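You operate a simulated robot arm through the tools that you are given. There is no shell and no other tool. Be economical: measure what you need, move in short steps, check, and stop when the job is done.

You are at the controls of a simulated robot arm. One attempt, no reset.

Task
Push the desk door shut. Push the wide desk drawer shut. Open the right bench drawer, take the cream tin and leave it in the inside of the right bench drawer and shut the drawer again. Open the right bench door, take the tub from the long bench top and put it in the right bench cupboard, then shut the door. Shut the narrow desk drawer. Take the brush from the low end of the desk and leave it in the square tray. Do these in any order.

The check looks at the end state, three seconds after you hand in, the way a careful person would. Anything else that was tipped, shoved, dropped, spilled or broken makes it a failure.

Robot
A 6-joint arm with a two-finger gripper on a trunk, on a base that drives. Base frame: it is fixed to the floor where the robot stands at the start and does not move with it; the origin is under the middle of the robot, x ahead of it, y to its left, z up. Readings come in m, rad, newtons and seconds.
Its first joint turns from -2.897 to 2.897 rad. Places, roughly: brush (8x5x6 cm) [1.7, 0.7, 0.8]; cream tin [1.25, -2, 0.75]; desk door [1, 0, 0.3]; inside of the right bench drawer [1.4, -1.7, 0.7]; narrow desk drawer [1, 0.6, 0.6]; right bench cupboard [1.5, -1.7, 0.1]; right bench door [1.4, -1.5, 0.4]; right bench drawer [1.4, -1.6, 0.7]; square tray (19x19x4 cm) [2.3, -1.3, 0.8]; tub [0.75, -2, 0.75]; wide desk drawer [1.2, 0.2, 0.6]. Payload 3.43 kg.
The TCP is the grasp point between the finger pads, 0.02 m short of the fingertips. In the tool frame z runs along the fingers and y along their closing line. The gripper opens to 0.19 m. The gripper's body begins 0.248 m behind the TCP.
Orientation is that of the tool frame in the base frame, as a unit quaternion [w, x, y, z]. With the fingers straight down and closing along the base's y, the tool's x points along the base's -x, its y along +y and its z along -z.

Tools
- The arm moves only by the tool send_rows. Its arguments are lists of equal length, an entry for each row: "xyz": the shift along the tool's x, y, z in units of 40 mm (1.0 is 40 mm), a list of three; "delta_rot": the turn, a rotation vector about the tool's x, y, z in units of 6 degrees (1.0 is 6 degrees), a list of three; "claw": the gripper command, from -1 (shut) to 1 (fully open), values between in proportion. In form: {"xyz": [[tx, ty, tz], ...], "delta_rot": [[ax, ay, az], ...], "claw": [claw, ...]}. A call has 1 to 12 rows; each row shifts and turns the commanded pose from where the row before left it, along the tool's axes as they then stand. A call with a number of a shift or a turn outside -1 to 1 is refused whole. Rows are played at 5 a second. More than 0.05 m and 0.15 rad between two rows, or a gripper value outside its range, and nothing of the call is played. Where a pose cannot be reached the arm comes as near as it can. A force on the tool above 40 N (or 10 N above the force at the start of the call, whichever is more), or a blocked arm, ends the call early, and 0.2 s more pass. The fingers move at their own pace (about 0.045 m/s each) and stop on an object; they squeeze with about 33 N. The grip force told is the motor's: it shows also when the fingers shut on nothing. Time passes only in rows, and 0.2 s behind the last, so rows that do not move let the fingers close. It gives the time, the measured TCP pose, the force on the tool (base axes), the opening and the grip force at its end, in the units of the frame above (readings bear some noise), with the torque about the TCP (base axes, N m) and any sound that the robot's microphone picked up.
- Cameras (640 x 400 px; columns grow to the right, rows downward): "scene" is now at [0.04, 0.1873, 1.3247]; the picture's right is [-0.14, -0.99, 0.00], its down [-0.54, 0.07, -0.84] and it looks along [0.83, -0.12, -0.55] (base axes); focal length 259 px, centre (320, 200). "wrist" rides on the gripper at [0.07, -0.008, -0.288] in the tool frame; the picture's right is [0.12, 0.99, 0.00], its down [-0.96, 0.12, -0.25] and it looks along [-0.25, 0.03, 0.97] (tool axes); focal length 261 px, centre (320, 200). There is no depth. A picture from a camera that has moved, and an enlarged one, comes with that camera's place and axes in the base frame and with its lens. The place of the scene camera against the robot may be out by one fixed shift of up to 0.018 m in any direction.
- grab_frame(camera): a new picture of that camera. It takes no simulated time.
- slide_trunk(by): slides the trunk up (or, below 0, down) by that many m; the arm and the scene camera ride with it, the base frame stays. It gives what a move gives, with no picture.
- roll_base(legs): drives the robot by 1 to 6 legs, each [ahead, turn to the left] in m and rad, along the robot's own axes; the way and the turn of a leg run together, so that a leg with both is an arc; at most 1.5 m and 3.142 rad a leg. The arm and the cameras ride along, it lands a little off, and it stops where it bumps. It gives what a move gives.
- turn_head(pan, tilt): turns the head with the scene camera to pan (to the left, within 2.705 rad either way) and tilt (down, from -0.506 to 1.204), counted from straight ahead of the robot. It gives what a move gives.
- enlarge(camera, box): a new picture of the part [left, top, right, bottom] of that camera's present view, enlarged. It takes no simulated time.
- close_job(): hands the job in; it is judged then, once.

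Work in short steps. Places have to be worked out from the pictures, the camera data and where the tool is seen: move nearer, look again, correct. Check each grasp and each placing, and mend what went wrong. You have 196 turns and 162 pictures in all, those below and enlarged ones among them. Open the gripper and draw the arm clear of the work before you hand the job in, unless the task says otherwise; then end with one line.

The tools are called after ">>>" as a command line: name --argument value ..., lists and objects as JSON in quotes. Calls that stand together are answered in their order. send_rows: Moves the arm, as the interface text tells. Its arguments: {"type":"object","properties":{"xyz":{"type":"array","items":{"type":"array","items":{"type":"number"}}},"delta_rot":{"type":"array","items":{"type":"array","items":{"type":"number"}}},"claw":{"type":"array","items":{"type":"number"}}},"required":["xyz","delta_rot","claw"]} The other tools are called the same way: slide_trunk (by) slides the trunk up or down; roll_base (legs) drives the base; turn_head (pan, tilt) turns the head that bears the scene camera; grab_frame (camera) takes a picture; enlarge (camera, box) takes an enlarged picture of a part of a camera's view; close_job () hands the job in.

At the start:

```text
t: 0.0
tcp_pos: [0.7139, -0.1008, 1.055]
tcp_rot: [0.0, -0.001, 1.0, 0.001]
ft_force: [1.1, 0.4, -0.7]
torque: [0.02, -0.01, 0.04]
opening: 0.19
gripper_force: 0.0
trunk travel left (down, up): [-0.125, 0.115]
robot x, y, heading: [0.0037, -0.0038, 0.001]
head pan, tilt: [-0.138, 0.578]
```

scene: 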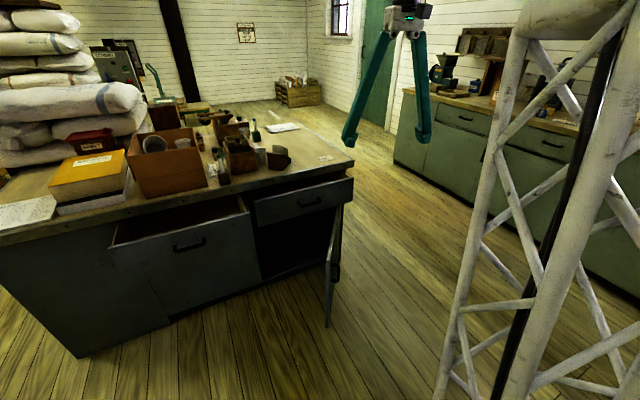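
wrist: 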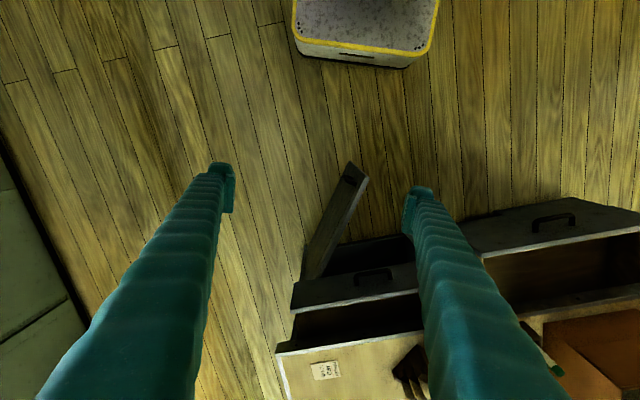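

I'll start with a look around: the desk first, straight on and to the left.

>>> turn_head --pan 0.3 --tilt 0.7

>>> grab_frame --camera "scene"

>>> turn_head --pan -0.95 --tilt 0.5

>>> grab_frame --camera "scene"

```text
t: 0.9
tcp_pos: [0.7126, -0.0997, 1.0546]
tcp_rot: [0.0, 0.0, 1.0, -0.001]
ft_force: [0.6, 0.1, -0.3]
torque: [0.02, -0.01, -0.03]
opening: 0.1901
gripper_force: 0.1
trunk travel left (down, up): [-0.125, 0.115]
robot x, y, heading: [-0.0018, 0.0005, 0.001]
head pan, tilt: [0.3, 0.7]
```

```text
159 pictures are left
camera scene: at [0.033, 0.2246, 1.314], right [0.29, -0.96, 0.0], down [-0.62, -0.19, -0.77], along [0.73, 0.23, -0.64], focal length 259 px, centre (320, 200)
```

scene: 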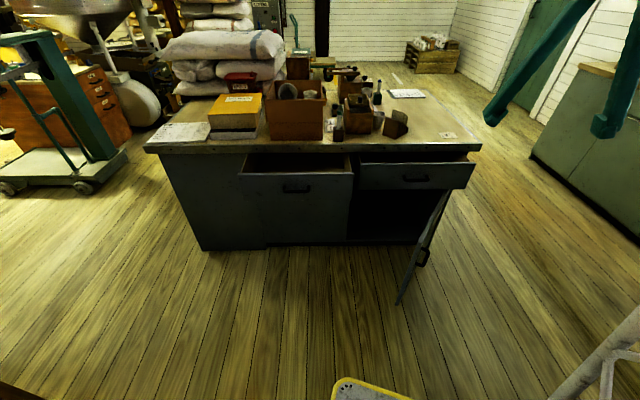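

```text
t: 2.3
tcp_pos: [0.7119, -0.1014, 1.0563]
tcp_rot: [0.0, -0.001, 1.0, 0.001]
ft_force: [0.0, -0.6, -0.8]
torque: [-0.01, -0.04, 0.01]
opening: 0.1897
gripper_force: 0.1
trunk travel left (down, up): [-0.125, 0.115]
robot x, y, heading: [-0.0003, 0.0015, -0.001]
head pan, tilt: [-0.949, 0.499]
```

```text
158 pictures are left
camera scene: at [0.0048, 0.1256, 1.3317], right [-0.81, -0.58, 0.0], down [-0.28, 0.39, -0.88], along [0.51, -0.71, -0.48], focal length 259 px, centre (320, 200)
```

scene: 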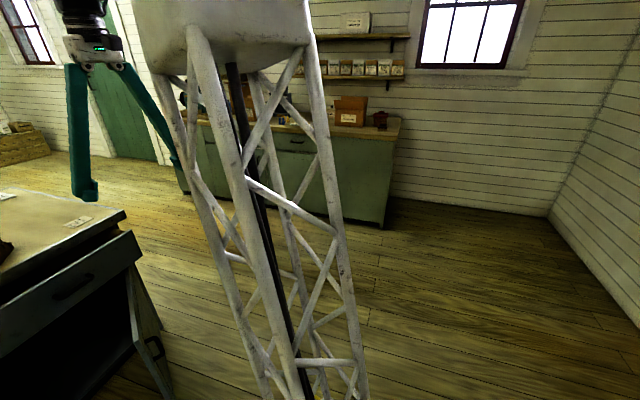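

The desk is yawed about 0.3 rad, and the narrow drawer is the left one. Next I look at the desk top for the brush, and at the bench.

>>> turn_head --pan 0.3 --tilt 0.55

>>> enlarge --camera "scene" --box '[130, 80, 490, 305]'

>>> turn_head --pan -0.5 --tilt 0.4

>>> grab_frame --camera "scene"

```text
t: 3.8
tcp_pos: [0.7129, -0.0998, 1.0562]
tcp_rot: [0.001, 0.0, 1.0, 0.0]
ft_force: [-0.1, -0.2, -0.2]
torque: [0.01, -0.02, 0.01]
opening: 0.19
gripper_force: 0.0
trunk travel left (down, up): [-0.125, 0.115]
robot x, y, heading: [-0.0039, 0.0019, -0.001]
head pan, tilt: [0.3, 0.55]
```

```text
1.78 times, centred on (310, 192) of scene
camera zoom: at [0.0376, 0.226, 1.3271], right [0.3, -0.96, 0.0], down [-0.5, -0.15, -0.85], along [0.81, 0.25, -0.52], focal length 461 px, centre (338, 213)
```

zoom: 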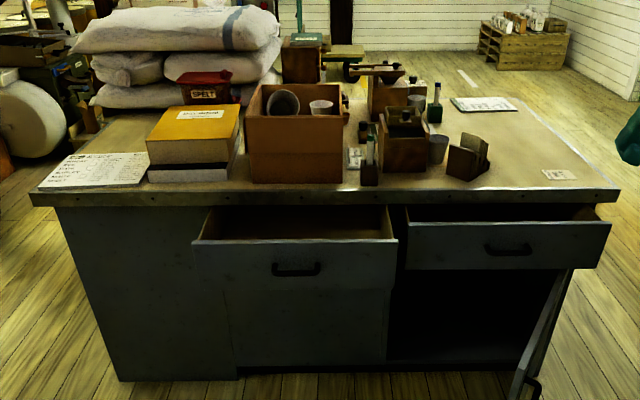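

```text
t: 4.9
tcp_pos: [0.7134, -0.1007, 1.0558]
tcp_rot: [-0.001, 0.0, 1.0, 0.0]
ft_force: [0.5, -0.7, -0.6]
torque: [0.0, -0.03, 0.01]
opening: 0.1901
gripper_force: 0.0
trunk travel left (down, up): [-0.125, 0.115]
robot x, y, heading: [-0.0031, -0.0025, -0.0]
head pan, tilt: [-0.499, 0.4]
```

```text
156 pictures are left
camera scene: at [0.0331, 0.1553, 1.3408], right [-0.48, -0.88, 0.0], down [-0.34, 0.19, -0.92], along [0.81, -0.44, -0.39], focal length 259 px, centre (320, 200)
```

scene: 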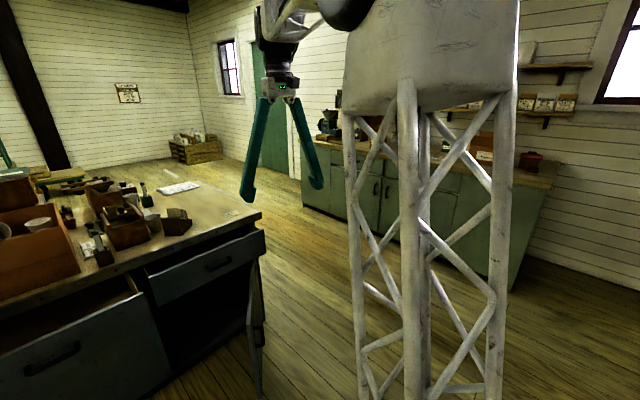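

The desk frame sits at about 0.29 rad yaw. I drive in on an arc to square up with the desk front, keeping the tool high.

>>> roll_base --legs '[[0.3, 0.29]]'

>>> turn_head --pan 0.0 --tilt 0.75

>>> grab_frame --camera "scene"

>>> grab_frame --camera "wrist"

```text
t: 6.9
tcp_pos: [1.0011, 0.1555, 1.0565]
tcp_rot: [0.0, -0.149, 0.989, 0.001]
ft_force: [0.3, -0.3, 0.4]
torque: [0.0, -0.02, 0.01]
opening: 0.1901
gripper_force: 0.0
trunk travel left (down, up): [-0.125, 0.115]
robot x, y, heading: [0.2902, 0.0423, 0.304]
head pan, tilt: [-0.499, 0.4]
```

```text
t: 7.8
tcp_pos: [1.0002, 0.1571, 1.0546]
tcp_rot: [0.0, -0.15, 0.989, -0.001]
ft_force: [-0.7, -0.7, -0.3]
torque: [-0.01, 0.04, 0.02]
opening: 0.1897
gripper_force: 0.0
trunk travel left (down, up): [-0.125, 0.115]
robot x, y, heading: [0.2898, 0.0421, 0.298]
head pan, tilt: [0.0, 0.75]
```

```text
155 pictures are left
camera scene: at [0.265, 0.2408, 1.3098], right [0.29, -0.96, 0.0], down [-0.65, -0.2, -0.73], along [0.7, 0.21, -0.68], focal length 259 px, centre (320, 200)
```

scene: 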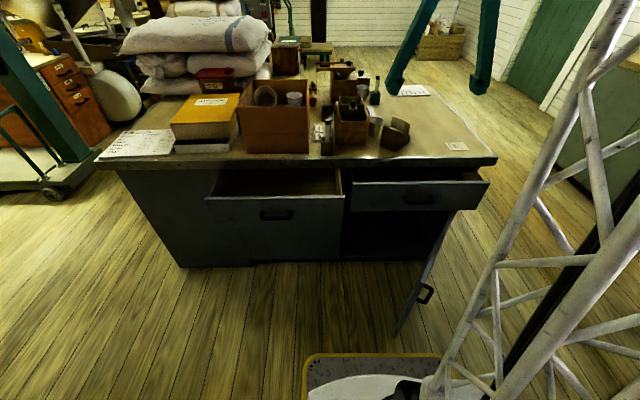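

```text
154 pictures are left
camera wrist: at [0.9345, 0.128, 1.344], right [-0.41, 0.91, 0.0], down [0.89, 0.39, 0.25], along [0.23, 0.1, -0.97], focal length 261 px, centre (320, 200)
```

wrist: 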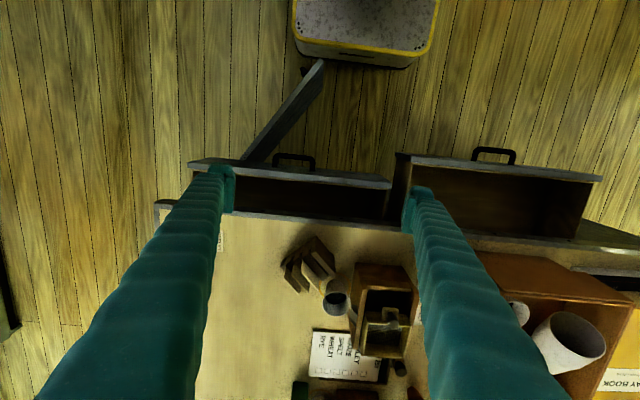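

Cross-checking both cameras: the desk top is at z≈0.78, the narrow drawer handle near (0.80, 0.55, 0.68) and the wide one near (1.02, 0.10, 0.68). I move the shut gripper in front of the narrow drawer and tilt the fingers forward 48°.

>>> send_rows --xyz '[[0.5, 1, 0], [0.5, 1, 0], [0.5, 1, 0], [0.5, 1, 0], [0.5, 1, 0], [0.5, 1, 0], [0.5, 1, 0], [0.5, 1, 0], [0.5, 1, 0], [0.5, 1, 0], [0.5, 1, 0]]' --delta_rot '[[0, 0, 0], [0, 0, 0], [0, 0, 0], [0, 0, 0], [0, 0, 0], [0, 0, 0], [0, 0, 0], [0, 0, 0], [0, 0, 0], [0, 0, 0], [0, 0, 0]]' --claw '[-1, -1, -1, -1, -1, -1, -1, -1, -1, -1, -1]'

>>> send_rows --xyz '[[0, 0, 0], [0, 0, 0], [0, 0, 0], [0, 0, 0], [0, 0, 0], [0, 0, 0], [0, 0, 0], [0, 0, 0]]' --delta_rot '[[0, -1, 0], [0, -1, 0], [0, -1, 0], [0, -1, 0], [0, -1, 0], [0, -1, 0], [0, -1, 0], [0, -1, 0]]' --claw '[-1, -1, -1, -1, -1, -1, -1, -1]'

```text
t: 10.2
tcp_pos: [0.6613, 0.5129, 1.0554]
tcp_rot: [0.0, -0.147, 0.989, -0.001]
ft_force: [-0.2, -0.8, -0.1]
torque: [0.14, 0.06, 0.02]
opening: 0.0
gripper_force: 22.5
trunk travel left (down, up): [-0.125, 0.115]
robot x, y, heading: [0.289, 0.0432, 0.295]
head pan, tilt: [0.0, 0.75]
```

```text
t: 11.9
tcp_pos: [0.7627, 0.4696, 1.082]
tcp_rot: [0.367, -0.036, 0.929, 0.029]
ft_force: [-0.3, 0.5, -1.9]
torque: [-0.18, -0.19, -0.17]
opening: 0.0002
gripper_force: 32.9
trunk travel left (down, up): [-0.125, 0.115]
robot x, y, heading: [0.2906, 0.0426, 0.294]
head pan, tilt: [0.0, 0.75]
stopped in row 8: the arm was blocked; the commanded pose is now the measured one
```

The arm stopped at about 43° of tilt, which is enough. I go down in front of the narrow drawer, to below its handle.

>>> send_rows --xyz '[[0.9, 0.1, 0.74], [0.9, 0.1, 0.74], [0.9, 0.1, 0.74], [0.9, 0.1, 0.74], [0.9, 0.1, 0.74], [0.9, 0.1, 0.74], [0.9, 0.1, 0.74], [0.9, 0.1, 0.74], [0.9, 0.1, 0.74], [0.9, 0.1, 0.74]]' --delta_rot '[[0, 0, 0], [0, 0, 0], [0, 0, 0], [0, 0, 0], [0, 0, 0], [0, 0, 0], [0, 0, 0], [0, 0, 0], [0, 0, 0], [0, 0, 0]]' --claw '[-1, -1, -1, -1, -1, -1, -1, -1, -1, -1]'

>>> grab_frame --camera "scene"

```text
t: 13.1
tcp_pos: [0.7527, 0.5677, 0.9317]
tcp_rot: [0.381, -0.003, 0.92, 0.091]
ft_force: [0.6, 0.5, 0.4]
torque: [0.08, 0.09, 0.09]
opening: 0.0
gripper_force: 32.6
trunk travel left (down, up): [-0.125, 0.115]
robot x, y, heading: [0.2919, 0.0417, 0.3]
head pan, tilt: [0.0, 0.75]
stopped in row 6: the arm was blocked; the commanded pose is now the measured one
```

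```text
153 pictures are left
camera scene: at [0.227, 0.2468, 1.275], right [0.6, -0.8, 0.0], down [-0.76, -0.57, -0.31], along [0.25, 0.18, -0.95], focal length 259 px, centre (320, 200)
```

scene: 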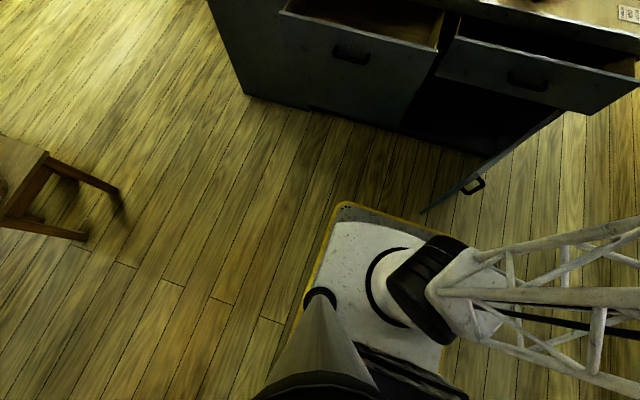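

The scene camera's direction has jumped, so the arm's elbow is bumping the head. I back off the same way I came.

>>> send_rows --xyz '[[-0.9, -0.1, -0.74], [-0.9, -0.1, -0.74], [-0.9, -0.1, -0.74], [-0.9, -0.1, -0.74], [0, -0.8, -0.3], [0, -0.8, -0.3], [0, -0.8, -0.3], [0, -0.8, -0.3], [0, -0.8, 0], [0, -0.8, 0]]' --delta_rot '[[0, 0, 0], [0, 0, 0], [0, 0, 0], [0, 0, 0], [0, 0, 0], [0, 0, 0], [0, 0, 0], [0, 0, 0], [0, 0, 0], [0, 0, 0]]' --claw '[-1, -1, -1, -1, -1, -1, -1, -1, -1, -1]'

>>> grab_frame --camera "scene"

```text
t: 15.5
tcp_pos: [0.767, 0.3454, 1.1712]
tcp_rot: [0.396, 0.012, 0.91, 0.12]
ft_force: [0.2, -0.3, 0.2]
torque: [0.09, 0.02, 0.1]
opening: 0.0001
gripper_force: 32.6
trunk travel left (down, up): [-0.125, 0.115]
robot x, y, heading: [0.2897, 0.0376, 0.3]
head pan, tilt: [0.0, 0.75]
stopped in row 10: the arm was blocked; the commanded pose is now the measured one
```

```text
152 pictures are left
camera scene: at [0.2587, 0.1716, 1.3154], right [-0.52, -0.85, 0.0], down [-0.54, 0.33, -0.77], along [0.66, -0.4, -0.63], focal length 259 px, centre (320, 200)
```

scene: 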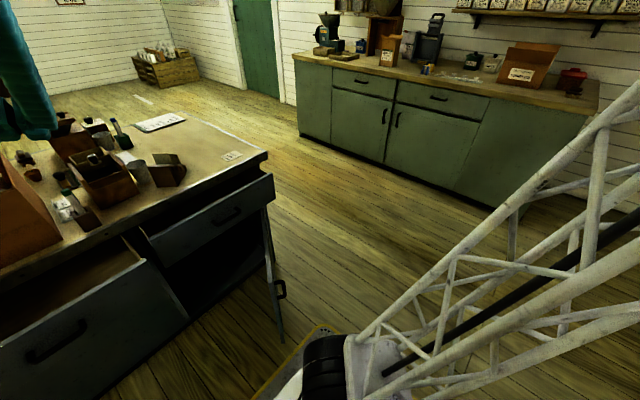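

The head has been shoved round. I stretch the arm forward and to the right to free it.

>>> send_rows --xyz '[[-0.85, -0.2, 0.76], [-0.85, -0.2, 0.76], [-0.85, -0.5, 0.76], [-0.85, -0.5, 0.76], [-0.85, -0.5, 0.76]]' --delta_rot '[[0, 0, 0], [0, 0, 0], [0, 0, 0], [0, 0, 0], [0, 0, 0]]' --claw '[-1, -1, -1, -1, -1]'

>>> turn_head --pan 0.0 --tilt 0.6

>>> grab_frame --camera "scene"

```text
t: 16.7
tcp_pos: [0.9971, 0.2812, 1.1698]
tcp_rot: [0.395, 0.007, 0.911, 0.117]
ft_force: [-0.6, 0.9, 1.1]
torque: [0.04, -0.02, 0.01]
opening: 0.0
gripper_force: 33.0
trunk travel left (down, up): [-0.125, 0.115]
robot x, y, heading: [0.2905, 0.0461, 0.297]
head pan, tilt: [0.0, 0.75]
```

```text
t: 17.4
tcp_pos: [0.9972, 0.2835, 1.1685]
tcp_rot: [0.395, 0.007, 0.912, 0.115]
ft_force: [-0.1, -0.4, 0.1]
torque: [0.02, 0.02, 0.02]
opening: 0.0
gripper_force: 32.9
trunk travel left (down, up): [-0.125, 0.115]
robot x, y, heading: [0.2894, 0.0402, 0.295]
head pan, tilt: [0.0, 0.6]
```

```text
151 pictures are left
camera scene: at [0.2703, 0.2425, 1.3226], right [0.29, -0.96, 0.0], down [-0.54, -0.17, -0.82], along [0.79, 0.24, -0.57], focal length 259 px, centre (320, 200)
```

scene: 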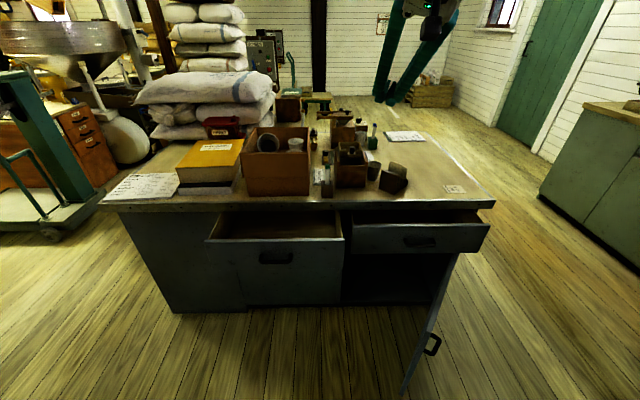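

The head is back in place. I shift the base about 0.4 m to the left, so the narrow drawer is straight ahead and the elbow stays away from the head.

>>> roll_base --legs '[[-0.1, 0], [0, 1.4], [0.41, 0], [0, -1.4]]'

>>> grab_frame --camera "scene"

```text
t: 27.9
tcp_pos: [0.8558, 0.6543, 1.1677]
tcp_rot: [0.396, 0.015, 0.911, 0.112]
ft_force: [0.5, 0.9, 1.0]
torque: [-0.01, -0.01, 0.03]
opening: 0.0001
gripper_force: 33.2
trunk travel left (down, up): [-0.125, 0.115]
robot x, y, heading: [0.143, 0.4232, 0.28]
head pan, tilt: [0.0, 0.6]
```

```text
150 pictures are left
camera scene: at [0.1282, 0.6259, 1.3226], right [0.28, -0.96, 0.0], down [-0.54, -0.16, -0.83], along [0.79, 0.23, -0.56], focal length 259 px, centre (320, 200)
```

scene: 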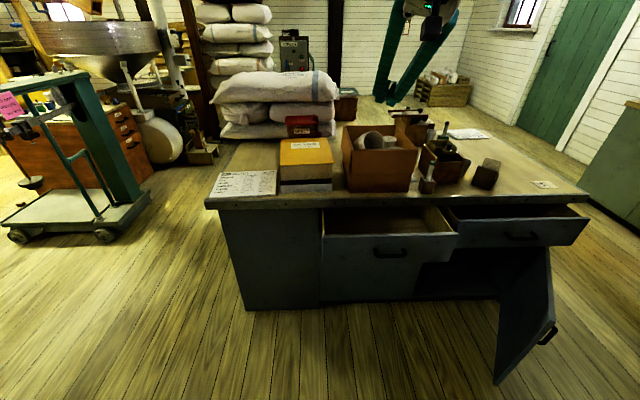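

The robot is well placed now. I pull back in front of the drawer at height, then go down.

>>> send_rows --xyz '[[0.62, -0.75, -1], [0.62, -0.75, -1], [0.62, -0.75, -1], [0.25, -0.75, -0.5]]' --delta_rot '[[0, 0, 0], [0, 0, 0], [0, 0, 0], [0, 0, 0]]' --claw '[-1, -1, -1, -1]'

>>> send_rows --xyz '[[0.99, -0.3, 0.91], [0.99, -0.3, 0.91], [0.99, -0.3, 0.91], [0.99, -0.3, 0.91], [0.99, -0.3, 0.91], [0.99, -0.3, 0.91], [0.99, -0.3, 0.91], [0.99, -0.3, 0.91], [0.99, -0.3, 0.91], [0.99, -0.3, 0.91]]' --delta_rot '[[0, 0, 0], [0, 0, 0], [0, 0, 0], [0, 0, 0], [0, 0, 0], [0, 0, 0], [0, 0, 0], [0, 0, 0], [0, 0, 0], [0, 0, 0]]' --claw '[-1, -1, -1, -1, -1, -1, -1, -1, -1, -1]'

>>> grab_frame --camera "scene"

```text
refused: row 1 steps farther than a row can; nothing moved
```

```text
refused: row 1 steps farther than a row can; nothing moved
```

```text
149 pictures are left
camera scene: at [0.1282, 0.6259, 1.3226], right [0.28, -0.96, 0.0], down [-0.54, -0.16, -0.83], along [0.79, 0.23, -0.56], focal length 259 px, centre (320, 200)
```

scene: 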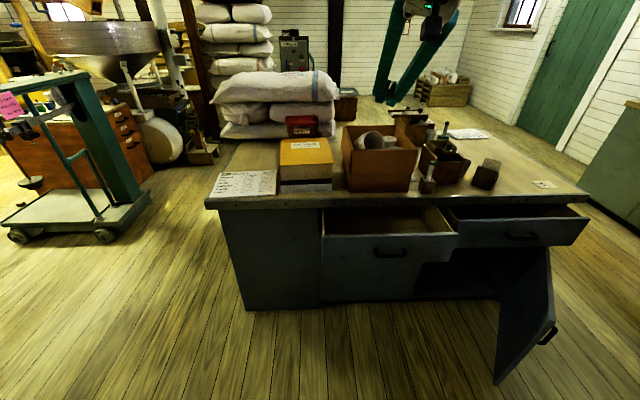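

Each row may move at most 50 mm in total, so I rescale the steps.

>>> send_rows --xyz '[[0.42, -0.6, -0.7], [0.42, -0.6, -0.7], [0.42, -0.6, -0.7], [0.42, -0.6, -0.7], [0.42, -0.6, -0.7]]' --delta_rot '[[0, 0, 0], [0, 0, 0], [0, 0, 0], [0, 0, 0], [0, 0, 0]]' --claw '[-1, -1, -1, -1, -1]'

>>> send_rows --xyz '[[0.82, -0.25, 0.75], [0.82, -0.25, 0.75], [0.82, -0.25, 0.75], [0.82, -0.25, 0.75], [0.82, -0.25, 0.75], [0.82, -0.25, 0.75], [0.82, -0.25, 0.75], [0.82, -0.25, 0.75], [0.82, -0.25, 0.75], [0.82, -0.25, 0.75], [0.82, -0.25, 0.75], [0.82, -0.25, 0.75]]' --delta_rot '[[0, 0, 0], [0, 0, 0], [0, 0, 0], [0, 0, 0], [0, 0, 0], [0, 0, 0], [0, 0, 0], [0, 0, 0], [0, 0, 0], [0, 0, 0], [0, 0, 0], [0, 0, 0]]' --claw '[-1, -1, -1, -1, -1, -1, -1, -1, -1, -1, -1, -1]'

>>> grab_frame --camera "scene"

```text
t: 29.1
tcp_pos: [0.7053, 0.5185, 1.1739]
tcp_rot: [0.395, 0.016, 0.912, 0.112]
ft_force: [1.1, 0.7, 0.1]
torque: [0.07, 0.04, 0.12]
opening: 0.0001
gripper_force: 33.3
trunk travel left (down, up): [-0.125, 0.115]
robot x, y, heading: [0.1436, 0.427, 0.285]
head pan, tilt: [0.0, 0.6]
```

```text
t: 31.7
tcp_pos: [0.8272, 0.5139, 0.821]
tcp_rot: [0.389, 0.015, 0.914, 0.112]
ft_force: [0.0, 0.2, 1.1]
torque: [-0.05, -0.03, -0.07]
opening: 0.0
gripper_force: 33.7
out of reach, approached as far as the arm can: row 6, 7, 8, 9, 10, 11, 12
trunk travel left (down, up): [-0.125, 0.115]
robot x, y, heading: [0.1438, 0.4238, 0.282]
head pan, tilt: [0.0, 0.6]
```

```text
148 pictures are left
camera scene: at [0.1274, 0.6259, 1.3226], right [0.28, -0.96, 0.0], down [-0.54, -0.16, -0.83], along [0.79, 0.23, -0.56], focal length 259 px, centre (320, 200)
```

scene: 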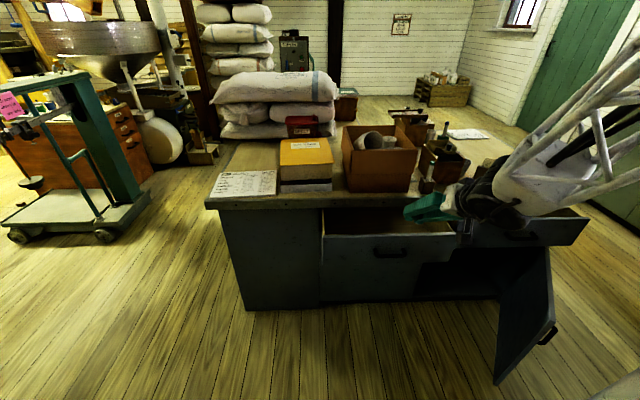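

At 0.6 m out with this tilt the arm cannot get lower. I back the base off 0.22 m so the work is farther out, then bring the tool down again.

>>> roll_base --legs '[[-0.22, 0]]'

>>> send_rows --xyz '[[0.65, -0.2, 0.6], [0.65, -0.2, 0.6], [0.65, -0.2, 0.6], [0.65, -0.2, 0.6], [0.65, -0.2, 0.6]]' --delta_rot '[[0, 0, 0], [0, 0, 0], [0, 0, 0], [0, 0, 0], [0, 0, 0]]' --claw '[-1, -1, -1, -1, -1]'

>>> grab_frame --camera "scene"

```text
t: 33.4
tcp_pos: [0.62, 0.4542, 0.8193]
tcp_rot: [0.39, 0.015, 0.914, 0.112]
ft_force: [-0.4, 0.5, -0.4]
torque: [-0.01, 0.02, 0.02]
opening: 0.0
gripper_force: 33.3
trunk travel left (down, up): [-0.125, 0.115]
robot x, y, heading: [-0.0647, 0.3644, 0.281]
head pan, tilt: [0.0, 0.6]
```

```text
t: 34.6
tcp_pos: [0.706, 0.4514, 0.704]
tcp_rot: [0.387, 0.014, 0.915, 0.112]
ft_force: [-0.7, -0.1, 0.6]
torque: [-0.05, -0.01, -0.04]
opening: 0.0
gripper_force: 33.0
out of reach, approached as far as the arm can: row 1, 2, 3, 4, 5
trunk travel left (down, up): [-0.125, 0.115]
robot x, y, heading: [-0.0664, 0.3662, 0.283]
head pan, tilt: [0.0, 0.6]
```

```text
147 pictures are left
camera scene: at [-0.081, 0.5656, 1.3227], right [0.28, -0.96, 0.0], down [-0.54, -0.16, -0.83], along [0.79, 0.23, -0.56], focal length 259 px, centre (320, 200)
```

scene: 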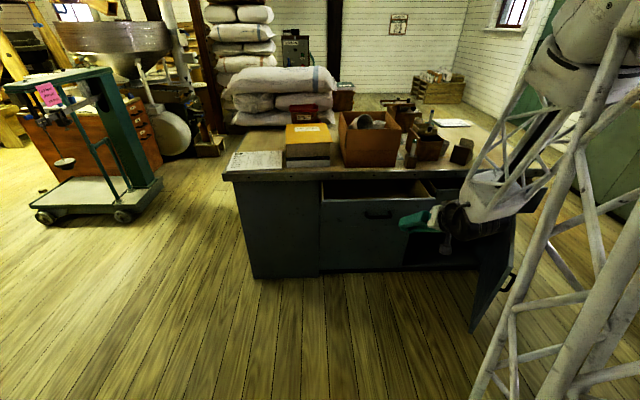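

The forearm hangs from a high elbow. The tip is now just beside the handle column; I drop the trunk 0.03 m and push forward along the desk normal.

>>> slide_trunk --by -0.035

>>> send_rows --xyz '[[-0.38, 0.14, 0.44], [-0.38, 0.14, 0.44], [-0.38, 0.14, 0.44], [-0.38, 0.14, 0.44], [-0.38, 0.14, 0.44], [-0.38, 0.14, 0.44], [-0.38, 0.14, 0.44], [-0.38, 0.14, 0.44]]' --delta_rot '[[0, 0, 0], [0, 0, 0], [0, 0, 0], [0, 0, 0], [0, 0, 0], [0, 0, 0], [0, 0, 0], [0, 0, 0]]' --claw '[-1, -1, -1, -1, -1, -1, -1, -1]'

>>> grab_frame --camera "scene"

```text
t: 35.4
tcp_pos: [0.7071, 0.4507, 0.6686]
tcp_rot: [0.388, 0.014, 0.915, 0.112]
ft_force: [0.0, 0.7, 0.0]
torque: [0.0, -0.03, -0.03]
opening: 0.0001
gripper_force: 32.5
trunk travel left (down, up): [-0.09, 0.15]
robot x, y, heading: [-0.0674, 0.3642, 0.284]
head pan, tilt: [0.0, 0.6]
```

```text
t: 37.2
tcp_pos: [0.8905, 0.5098, 0.6679]
tcp_rot: [0.388, 0.015, 0.915, 0.112]
ft_force: [0.3, 0.4, -0.2]
torque: [-0.02, 0.01, -0.02]
opening: 0.0
gripper_force: 33.0
trunk travel left (down, up): [-0.09, 0.15]
robot x, y, heading: [-0.0641, 0.3652, 0.279]
head pan, tilt: [0.0, 0.6]
```

```text
146 pictures are left
camera scene: at [-0.0806, 0.5655, 1.2876], right [0.28, -0.96, 0.0], down [-0.54, -0.16, -0.83], along [0.79, 0.23, -0.56], focal length 259 px, centre (320, 200)
```

scene: 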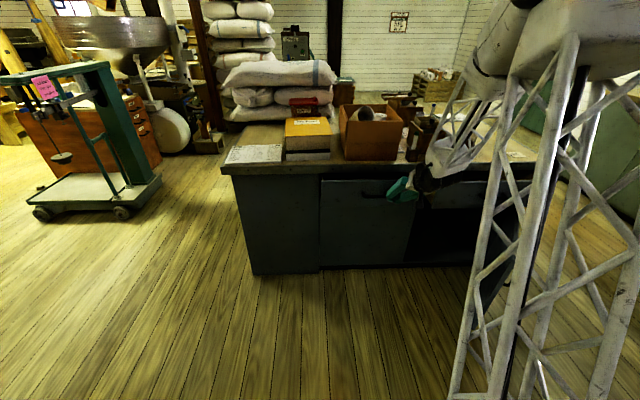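

The drawer is moving in with no real resistance. I keep pushing until it meets the stop.

>>> send_rows --xyz '[[-0.38, 0.14, 0.44], [-0.38, 0.14, 0.44], [-0.3, 0.11, 0.35], [-0.3, 0.11, 0.35], [-0.3, 0.11, 0.35], [-0.3, 0.11, 0.35]]' --delta_rot '[[0, 0, 0], [0, 0, 0], [0, 0, 0], [0, 0, 0], [0, 0, 0], [0, 0, 0]]' --claw '[-1, -1, -1, -1, -1, -1]'

>>> enlarge --camera "scene" --box '[210, 100, 530, 300]'

```text
t: 38.4
tcp_pos: [0.9791, 0.5363, 0.6676]
tcp_rot: [0.386, 0.015, 0.916, 0.111]
ft_force: [-15.1, -3.7, 10.6]
torque: [0.32, 0.21, 0.57]
opening: 0.0001
gripper_force: 33.3
trunk travel left (down, up): [-0.09, 0.15]
robot x, y, heading: [-0.066, 0.3645, 0.282]
head pan, tilt: [0.0, 0.6]
stopped in row 5: the force on the tool passed its limit at 54 N (the readings are from after the stop); the commanded pose is now the measured one
```

```text
2.00 times, centred on (370, 200) of scene
camera zoom: at [-0.0813, 0.5654, 1.2878], right [0.28, -0.96, 0.0], down [-0.54, -0.16, -0.83], along [0.79, 0.23, -0.56], focal length 518 px, centre (220, 200)
```

zoom: 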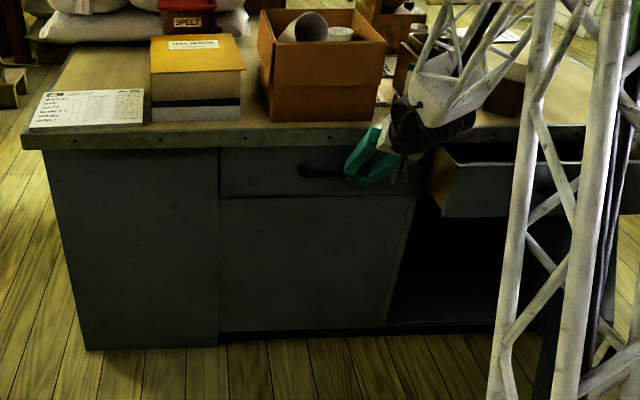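

The narrow drawer is shut. I back the arm off and reposition the base to the right for the wide drawer.

>>> send_rows --xyz '[[0.6, -0.2, -0.7], [0.6, -0.2, -0.7], [0.6, -0.2, -0.7]]' --delta_rot '[[0, 0, 0], [0, 0, 0], [0, 0, 0]]' --claw '[-1, -1, -1]'

>>> roll_base --legs '[[-0.45, 0], [0, -0.7], [0.63, 0], [0, 0.7]]'

>>> grab_frame --camera "scene"

>>> grab_frame --camera "wrist"

```text
t: 39.2
tcp_pos: [0.8708, 0.5045, 0.67]
tcp_rot: [0.386, 0.015, 0.916, 0.11]
ft_force: [0.3, 0.2, -0.3]
torque: [-0.02, -0.06, 0.03]
opening: 0.0
gripper_force: 33.3
trunk travel left (down, up): [-0.09, 0.15]
robot x, y, heading: [-0.0637, 0.3644, 0.283]
head pan, tilt: [0.0, 0.6]
```

```text
t: 48.9
tcp_pos: [1.0047, 0.1534, 0.6704]
tcp_rot: [0.383, 0.006, 0.916, 0.114]
ft_force: [-0.5, -0.6, -0.1]
torque: [-0.01, -0.02, 0.0]
opening: 0.0
gripper_force: 33.0
trunk travel left (down, up): [-0.09, 0.15]
robot x, y, heading: [0.0713, -0.0057, 0.303]
head pan, tilt: [0.0, 0.6]
```

```text
144 pictures are left
camera scene: at [0.0529, 0.1953, 1.2876], right [0.3, -0.96, 0.0], down [-0.54, -0.17, -0.83], along [0.79, 0.24, -0.56], focal length 259 px, centre (320, 200)
```

scene: 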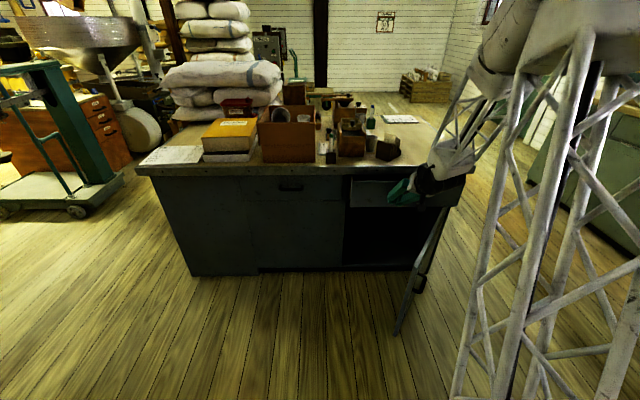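

```text
143 pictures are left
camera wrist: at [0.7514, 0.0942, 0.8151], right [-0.16, 0.98, 0.13], down [0.49, -0.03, 0.87], along [0.85, 0.2, -0.48], focal length 261 px, centre (320, 200)
```

wrist: 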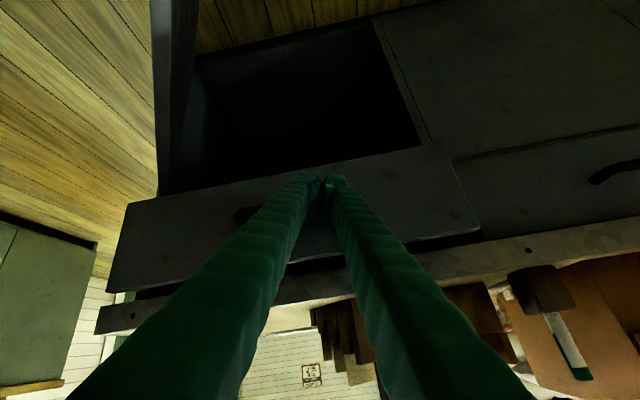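

The tips are right at the lower part of the wide drawer front. I raise a little and push.

>>> slide_trunk --by 0.02

>>> send_rows --xyz '[[-0.38, 0.14, 0.44], [-0.38, 0.14, 0.44], [-0.38, 0.14, 0.44], [-0.3, 0.11, 0.35], [-0.3, 0.11, 0.35], [-0.3, 0.11, 0.35], [-0.3, 0.11, 0.35]]' --delta_rot '[[0, 0, 0], [0, 0, 0], [0, 0, 0], [0, 0, 0], [0, 0, 0], [0, 0, 0], [0, 0, 0]]' --claw '[-1, -1, -1, -1, -1, -1, -1]'

>>> grab_frame --camera "wrist"

>>> grab_frame --camera "scene"

```text
t: 49.5
tcp_pos: [1.0041, 0.1542, 0.6911]
tcp_rot: [0.384, 0.005, 0.916, 0.114]
ft_force: [0.0, 1.1, 0.5]
torque: [0.0, 0.03, 0.0]
opening: 0.0
gripper_force: 33.2
trunk travel left (down, up): [-0.11, 0.13]
robot x, y, heading: [0.0738, -0.0027, 0.302]
head pan, tilt: [0.0, 0.6]
```

```text
t: 50.8
tcp_pos: [1.1068, 0.1887, 0.6876]
tcp_rot: [0.381, 0.006, 0.918, 0.113]
ft_force: [-18.0, -4.5, 5.5]
torque: [0.2, -0.24, 0.15]
opening: 0.0
gripper_force: 32.6
trunk travel left (down, up): [-0.11, 0.13]
robot x, y, heading: [0.0721, -0.0023, 0.299]
head pan, tilt: [0.0, 0.6]
stopped in row 6: the force on the tool passed its limit at 72 N (the readings are from after the stop); the commanded pose is now the measured one
```

```text
142 pictures are left
camera wrist: at [0.8539, 0.129, 0.8338], right [-0.16, 0.98, 0.13], down [0.5, -0.03, 0.87], along [0.85, 0.2, -0.48], focal length 261 px, centre (320, 200)
```

wrist: 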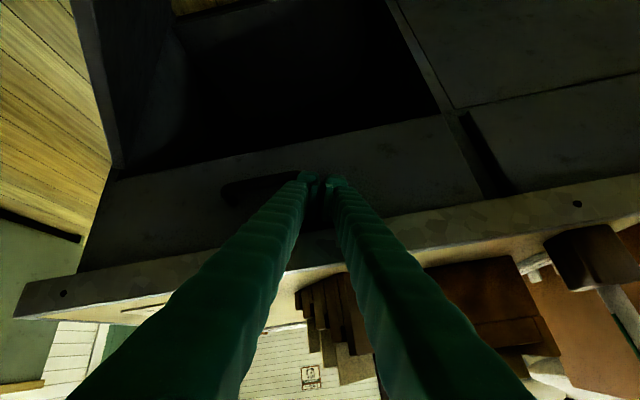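

```text
141 pictures are left
camera scene: at [0.0518, 0.195, 1.3077], right [0.3, -0.96, 0.0], down [-0.54, -0.17, -0.83], along [0.79, 0.24, -0.56], focal length 259 px, centre (320, 200)
```

scene: 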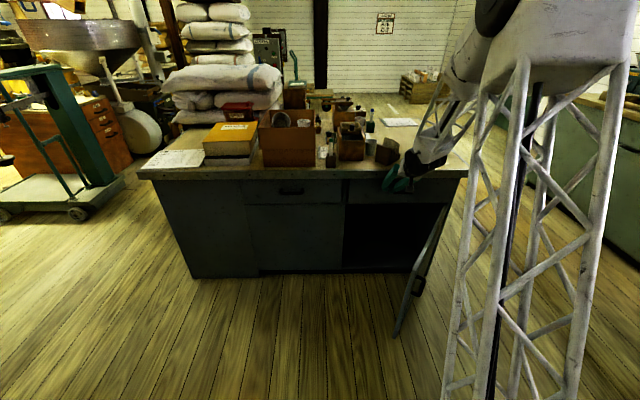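

Both drawers are in. Next is the door: I back the tool off, reduce the tilt to about 25° and look at the resulting pose.

>>> send_rows --xyz '[[0.6, -0.2, -0.7], [0.6, -0.2, -0.7], [0.6, -0.2, -0.7], [0.6, -0.2, -0.7], [0, 0, 0], [0, 0, 0], [0, 0, 0]]' --delta_rot '[[0, 0, 0], [0, 0, 0], [0, 0, 0], [0, 0, 0], [0, 1, 0], [0, 1, 0], [0, 1, 0]]' --claw '[-1, -1, -1, -1, -1, -1, -1]'

>>> grab_frame --camera "wrist"

```text
t: 52.6
tcp_pos: [0.9826, 0.1651, 0.7082]
tcp_rot: [0.29, 0.073, 0.94, 0.166]
ft_force: [-0.4, 0.4, -0.3]
torque: [0.01, -0.01, -0.02]
opening: 0.0
gripper_force: 33.3
out of reach, approached as far as the arm can: row 6, 7
trunk travel left (down, up): [-0.11, 0.13]
robot x, y, heading: [0.0736, -0.0041, 0.305]
head pan, tilt: [0.0, 0.6]
stopped in row 7: the arm was blocked; the commanded pose is now the measured one
```

```text
140 pictures are left
camera wrist: at [0.7606, 0.0965, 0.8935], right [-0.06, 0.96, 0.29], down [0.65, -0.18, 0.73], along [0.75, 0.23, -0.61], focal length 261 px, centre (320, 200)
```

wrist: 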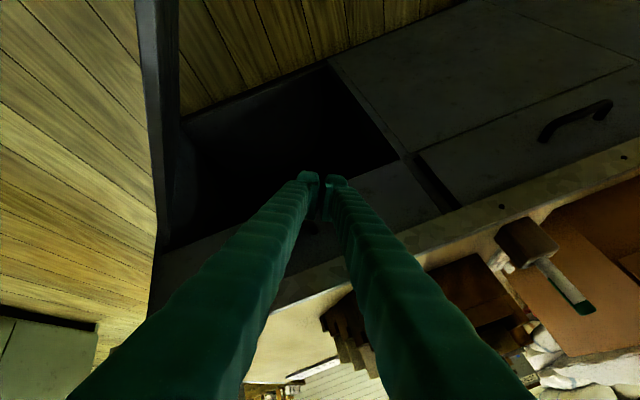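

The arm fought that rotation in this low, folded posture. I raise back toward the starting posture and set the tool upright from there.

>>> send_rows --xyz '[[-0.26, 0.23, -0.92], [-0.26, 0.23, -0.92], [-0.26, 0.23, -0.92], [-0.26, 0.23, -0.92], [-0.26, 0.23, -0.92], [-0.26, 0.23, -0.92], [-0.26, 0.23, -0.92], [-0.26, 0.23, -0.92]]' --delta_rot '[[0, 0, 0], [0, 0, 0], [0, 0, 0], [0, 0, 0], [0, 0, 0], [0, 0, 0], [0, 0, 0], [0, 0, 0]]' --claw '[-1, -1, -1, -1, -1, -1, -1, -1]'

>>> grab_frame --camera "scene"

```text
t: 54.4
tcp_pos: [0.8886, 0.1379, 1.008]
tcp_rot: [0.289, 0.072, 0.94, 0.166]
ft_force: [1.2, -0.2, -1.3]
torque: [0.01, 0.04, 0.03]
opening: 0.0002
gripper_force: 33.3
trunk travel left (down, up): [-0.11, 0.13]
robot x, y, heading: [0.0741, -0.0063, 0.294]
head pan, tilt: [0.0, 0.6]
```

```text
139 pictures are left
camera scene: at [0.0529, 0.1952, 1.3076], right [0.3, -0.96, 0.0], down [-0.54, -0.17, -0.82], along [0.79, 0.24, -0.57], focal length 259 px, centre (320, 200)
```

scene: 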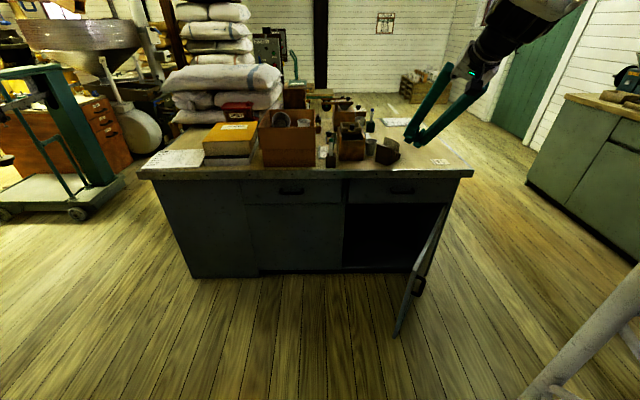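

Drawers and desk top look right. I rotate the tool to straight down, yaw-aligned with the desk.

>>> send_rows --xyz '[[0, 0, 0], [0, 0, 0], [0, 0, 0], [0, 0, 0], [0, 0, 0], [0, 0, 0], [0, 0, 0]]' --delta_rot '[[0.339, 0.871, -0.59], [0.339, 0.871, -0.59], [0.339, 0.871, -0.59], [0.339, 0.871, -0.59], [0.339, 0.871, -0.59], [0.339, 0.871, -0.59], [0.339, 0.871, -0.59]]' --claw '[-1, -1, -1, -1, -1, -1, -1]'

>>> grab_frame --camera "wrist"

```text
t: 56.0
tcp_pos: [0.8865, 0.1339, 1.0082]
tcp_rot: [0.001, -0.149, 0.989, 0.0]
ft_force: [-0.8, -0.3, 0.4]
torque: [0.1, -0.16, 0.0]
opening: 0.0001
gripper_force: 32.7
trunk travel left (down, up): [-0.11, 0.13]
robot x, y, heading: [0.0719, -0.0048, 0.297]
head pan, tilt: [0.0, 0.6]
```

```text
138 pictures are left
camera wrist: at [0.8207, 0.1065, 1.2964], right [-0.4, 0.91, 0.0], down [0.89, 0.39, 0.25], along [0.23, 0.1, -0.97], focal length 261 px, centre (320, 200)
```

wrist: 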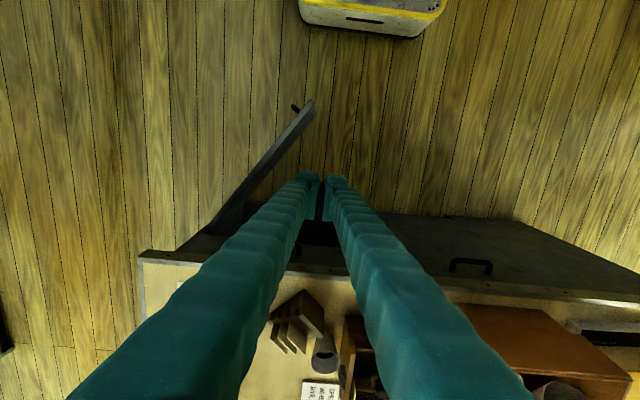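

Door free edge near (0.765, 0.048), hinge near n≈1.13, m≈-0.44 in desk axes. I swing the tool over to the outer side of the door, then go down in steps.

>>> send_rows --xyz '[[0.4, -0.9, 0], [0.4, -0.9, 0], [0.4, -0.9, 0], [0.4, -0.9, 0], [0.4, -0.9, 0], [0.4, -0.9, 0], [0.4, -0.9, 0], [0.4, -0.9, 0]]' --delta_rot '[[0, 0, 0], [0, 0, 0], [0, 0, 0], [0, 0, 0], [0, 0, 0], [0, 0, 0], [0, 0, 0], [0, 0, 0]]' --claw '[-1, -1, -1, -1, -1, -1, -1, -1]'

>>> send_rows --xyz '[[0, 0, 1], [0, 0, 1], [0, 0, 1], [0, 0, 1], [0, 0, 1], [0, 0, 1], [0, 0, 1], [0, 0, 1], [0, 0, 1], [0, 0, 1], [0, 0, 1], [0, 0, 1]]' --delta_rot '[[0, 0, 0], [0, 0, 0], [0, 0, 0], [0, 0, 0], [0, 0, 0], [0, 0, 0], [0, 0, 0], [0, 0, 0], [0, 0, 0], [0, 0, 0], [0, 0, 0], [0, 0, 0]]' --claw '[-1, -1, -1, -1, -1, -1, -1, -1, -1, -1, -1, -1]'

>>> grab_frame --camera "scene"

>>> grab_frame --camera "wrist"

```text
t: 57.8
tcp_pos: [0.8493, -0.1764, 1.0084]
tcp_rot: [0.0, -0.148, 0.989, 0.0]
ft_force: [-0.9, -0.3, 0.0]
torque: [-0.15, 0.04, 0.02]
opening: 0.0
gripper_force: 33.2
trunk travel left (down, up): [-0.11, 0.13]
robot x, y, heading: [0.0738, -0.0049, 0.303]
head pan, tilt: [0.0, 0.6]
```

```text
t: 60.4
tcp_pos: [0.8514, -0.178, 0.5261]
tcp_rot: [0.0, -0.148, 0.989, 0.0]
ft_force: [0.2, 0.4, 0.4]
torque: [-0.02, -0.05, 0.0]
opening: 0.0
gripper_force: 33.2
trunk travel left (down, up): [-0.11, 0.13]
robot x, y, heading: [0.0748, -0.0014, 0.307]
head pan, tilt: [0.0, 0.6]
```

```text
137 pictures are left
camera scene: at [0.0523, 0.1951, 1.3077], right [0.3, -0.96, 0.0], down [-0.54, -0.17, -0.83], along [0.79, 0.24, -0.56], focal length 259 px, centre (320, 200)
```

scene: 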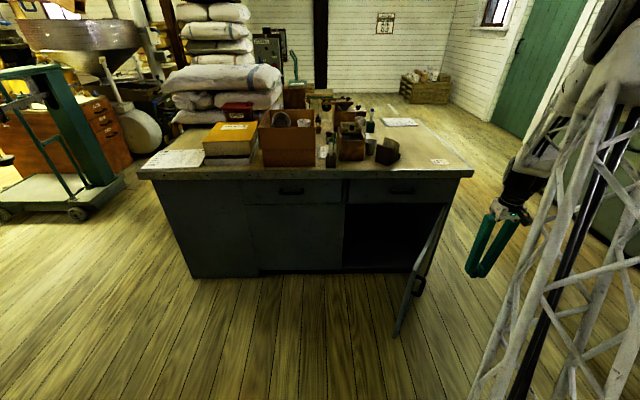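

```text
136 pictures are left
camera wrist: at [0.7858, -0.2063, 0.8146], right [-0.4, 0.91, 0.0], down [0.89, 0.39, 0.25], along [0.23, 0.1, -0.97], focal length 261 px, centre (320, 200)
```

wrist: 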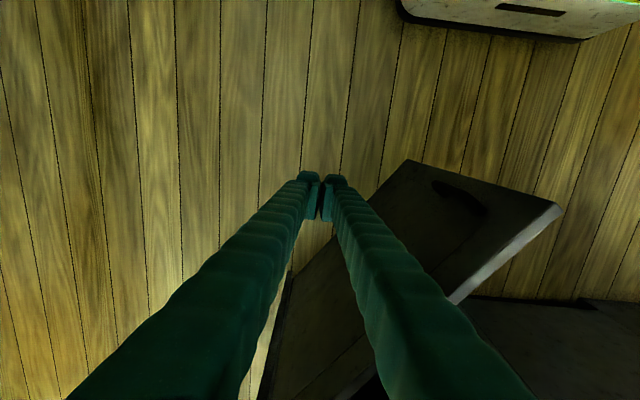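

The fingers are outside the door at z≈0.53. I go down a little and push along the door's arc.

>>> send_rows --xyz '[[0, 0, 0.8], [-0.2, 0.85, 0], [-0.2, 0.85, 0], [-0.2, 0.85, 0], [-0.2, 0.85, 0], [-0.2, 0.85, 0], [-0.5, 0.62, 0], [-0.5, 0.62, 0], [-0.5, 0.62, 0], [-0.5, 0.62, 0]]' --delta_rot '[[0, 0, 0], [0, 0, 0], [0, 0, 0], [0, 0, 0], [0, 0, 0], [0, 0, 0], [0, 0, 0], [0, 0, 0], [0, 0, 0], [0, 0, 0]]' --claw '[-1, -1, -1, -1, -1, -1, -1, -1, -1, -1]'

>>> grab_frame --camera "scene"

>>> grab_frame --camera "wrist"

```text
t: 62.6
tcp_pos: [0.8841, 0.1137, 0.4942]
tcp_rot: [0.0, -0.148, 0.989, 0.001]
ft_force: [0.0, 0.3, 0.1]
torque: [0.11, -0.01, -0.07]
opening: 0.0
gripper_force: 32.5
trunk travel left (down, up): [-0.11, 0.13]
robot x, y, heading: [0.0749, -0.0042, 0.301]
head pan, tilt: [0.0, 0.6]
```

```text
135 pictures are left
camera scene: at [0.0526, 0.1949, 1.3077], right [0.3, -0.96, 0.0], down [-0.54, -0.17, -0.83], along [0.79, 0.24, -0.56], focal length 259 px, centre (320, 200)
```

scene: 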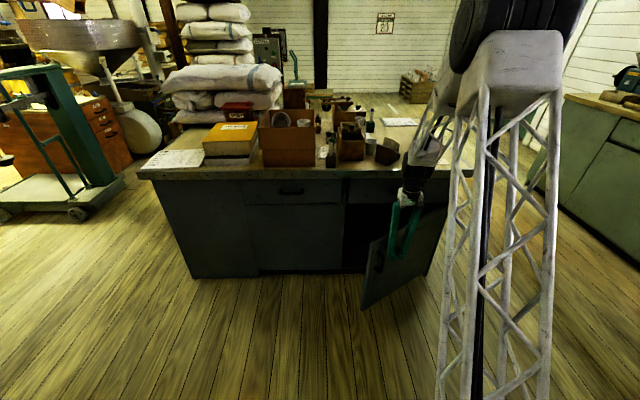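

```text
134 pictures are left
camera wrist: at [0.8193, 0.0858, 0.7824], right [-0.4, 0.91, 0.0], down [0.89, 0.39, 0.25], along [0.23, 0.1, -0.97], focal length 261 px, centre (320, 200)
```

wrist: 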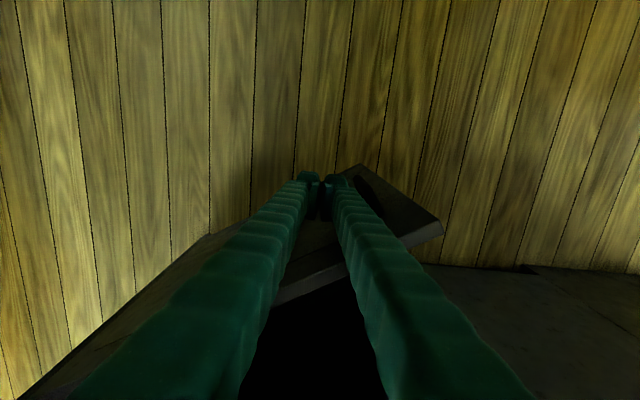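

The door swings nicely. I continue the arc toward shut.

>>> send_rows --xyz '[[-0.6, 0.35, 0], [-0.6, 0.35, 0], [-0.6, 0.3, 0], [-0.6, 0.3, 0], [-0.6, 0.1, 0], [-0.6, 0.1, 0], [-0.5, 0, 0]]' --delta_rot '[[0, 0, 0], [0, 0, 0], [0, 0, 0], [0, 0, 0], [0, 0, 0], [0, 0, 0], [0, 0, 0]]' --claw '[-1, -1, -1, -1, -1, -1, -1]'

>>> grab_frame --camera "scene"

>>> grab_frame --camera "wrist"

```text
t: 64.2
tcp_pos: [1.0259, 0.2202, 0.494]
tcp_rot: [0.0, -0.149, 0.989, 0.0]
ft_force: [0.3, 0.0, 0.2]
torque: [0.03, -0.07, 0.01]
opening: 0.0002
gripper_force: 32.7
trunk travel left (down, up): [-0.11, 0.13]
robot x, y, heading: [0.0739, -0.004, 0.301]
head pan, tilt: [0.0, 0.6]
```

```text
133 pictures are left
camera scene: at [0.0525, 0.1951, 1.3076], right [0.3, -0.96, 0.0], down [-0.54, -0.17, -0.83], along [0.79, 0.24, -0.56], focal length 259 px, centre (320, 200)
```

scene: 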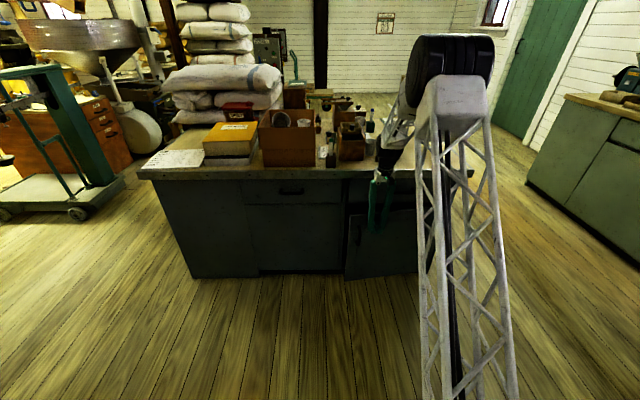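

```text
132 pictures are left
camera wrist: at [0.9587, 0.1912, 0.783], right [-0.4, 0.91, 0.0], down [0.89, 0.39, 0.25], along [0.23, 0.1, -0.97], focal length 261 px, centre (320, 200)
```

wrist: 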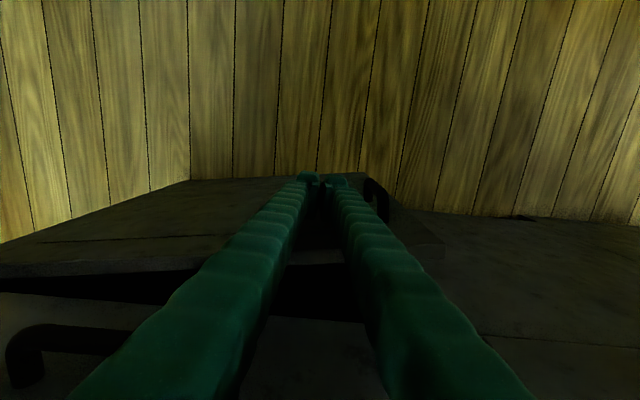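

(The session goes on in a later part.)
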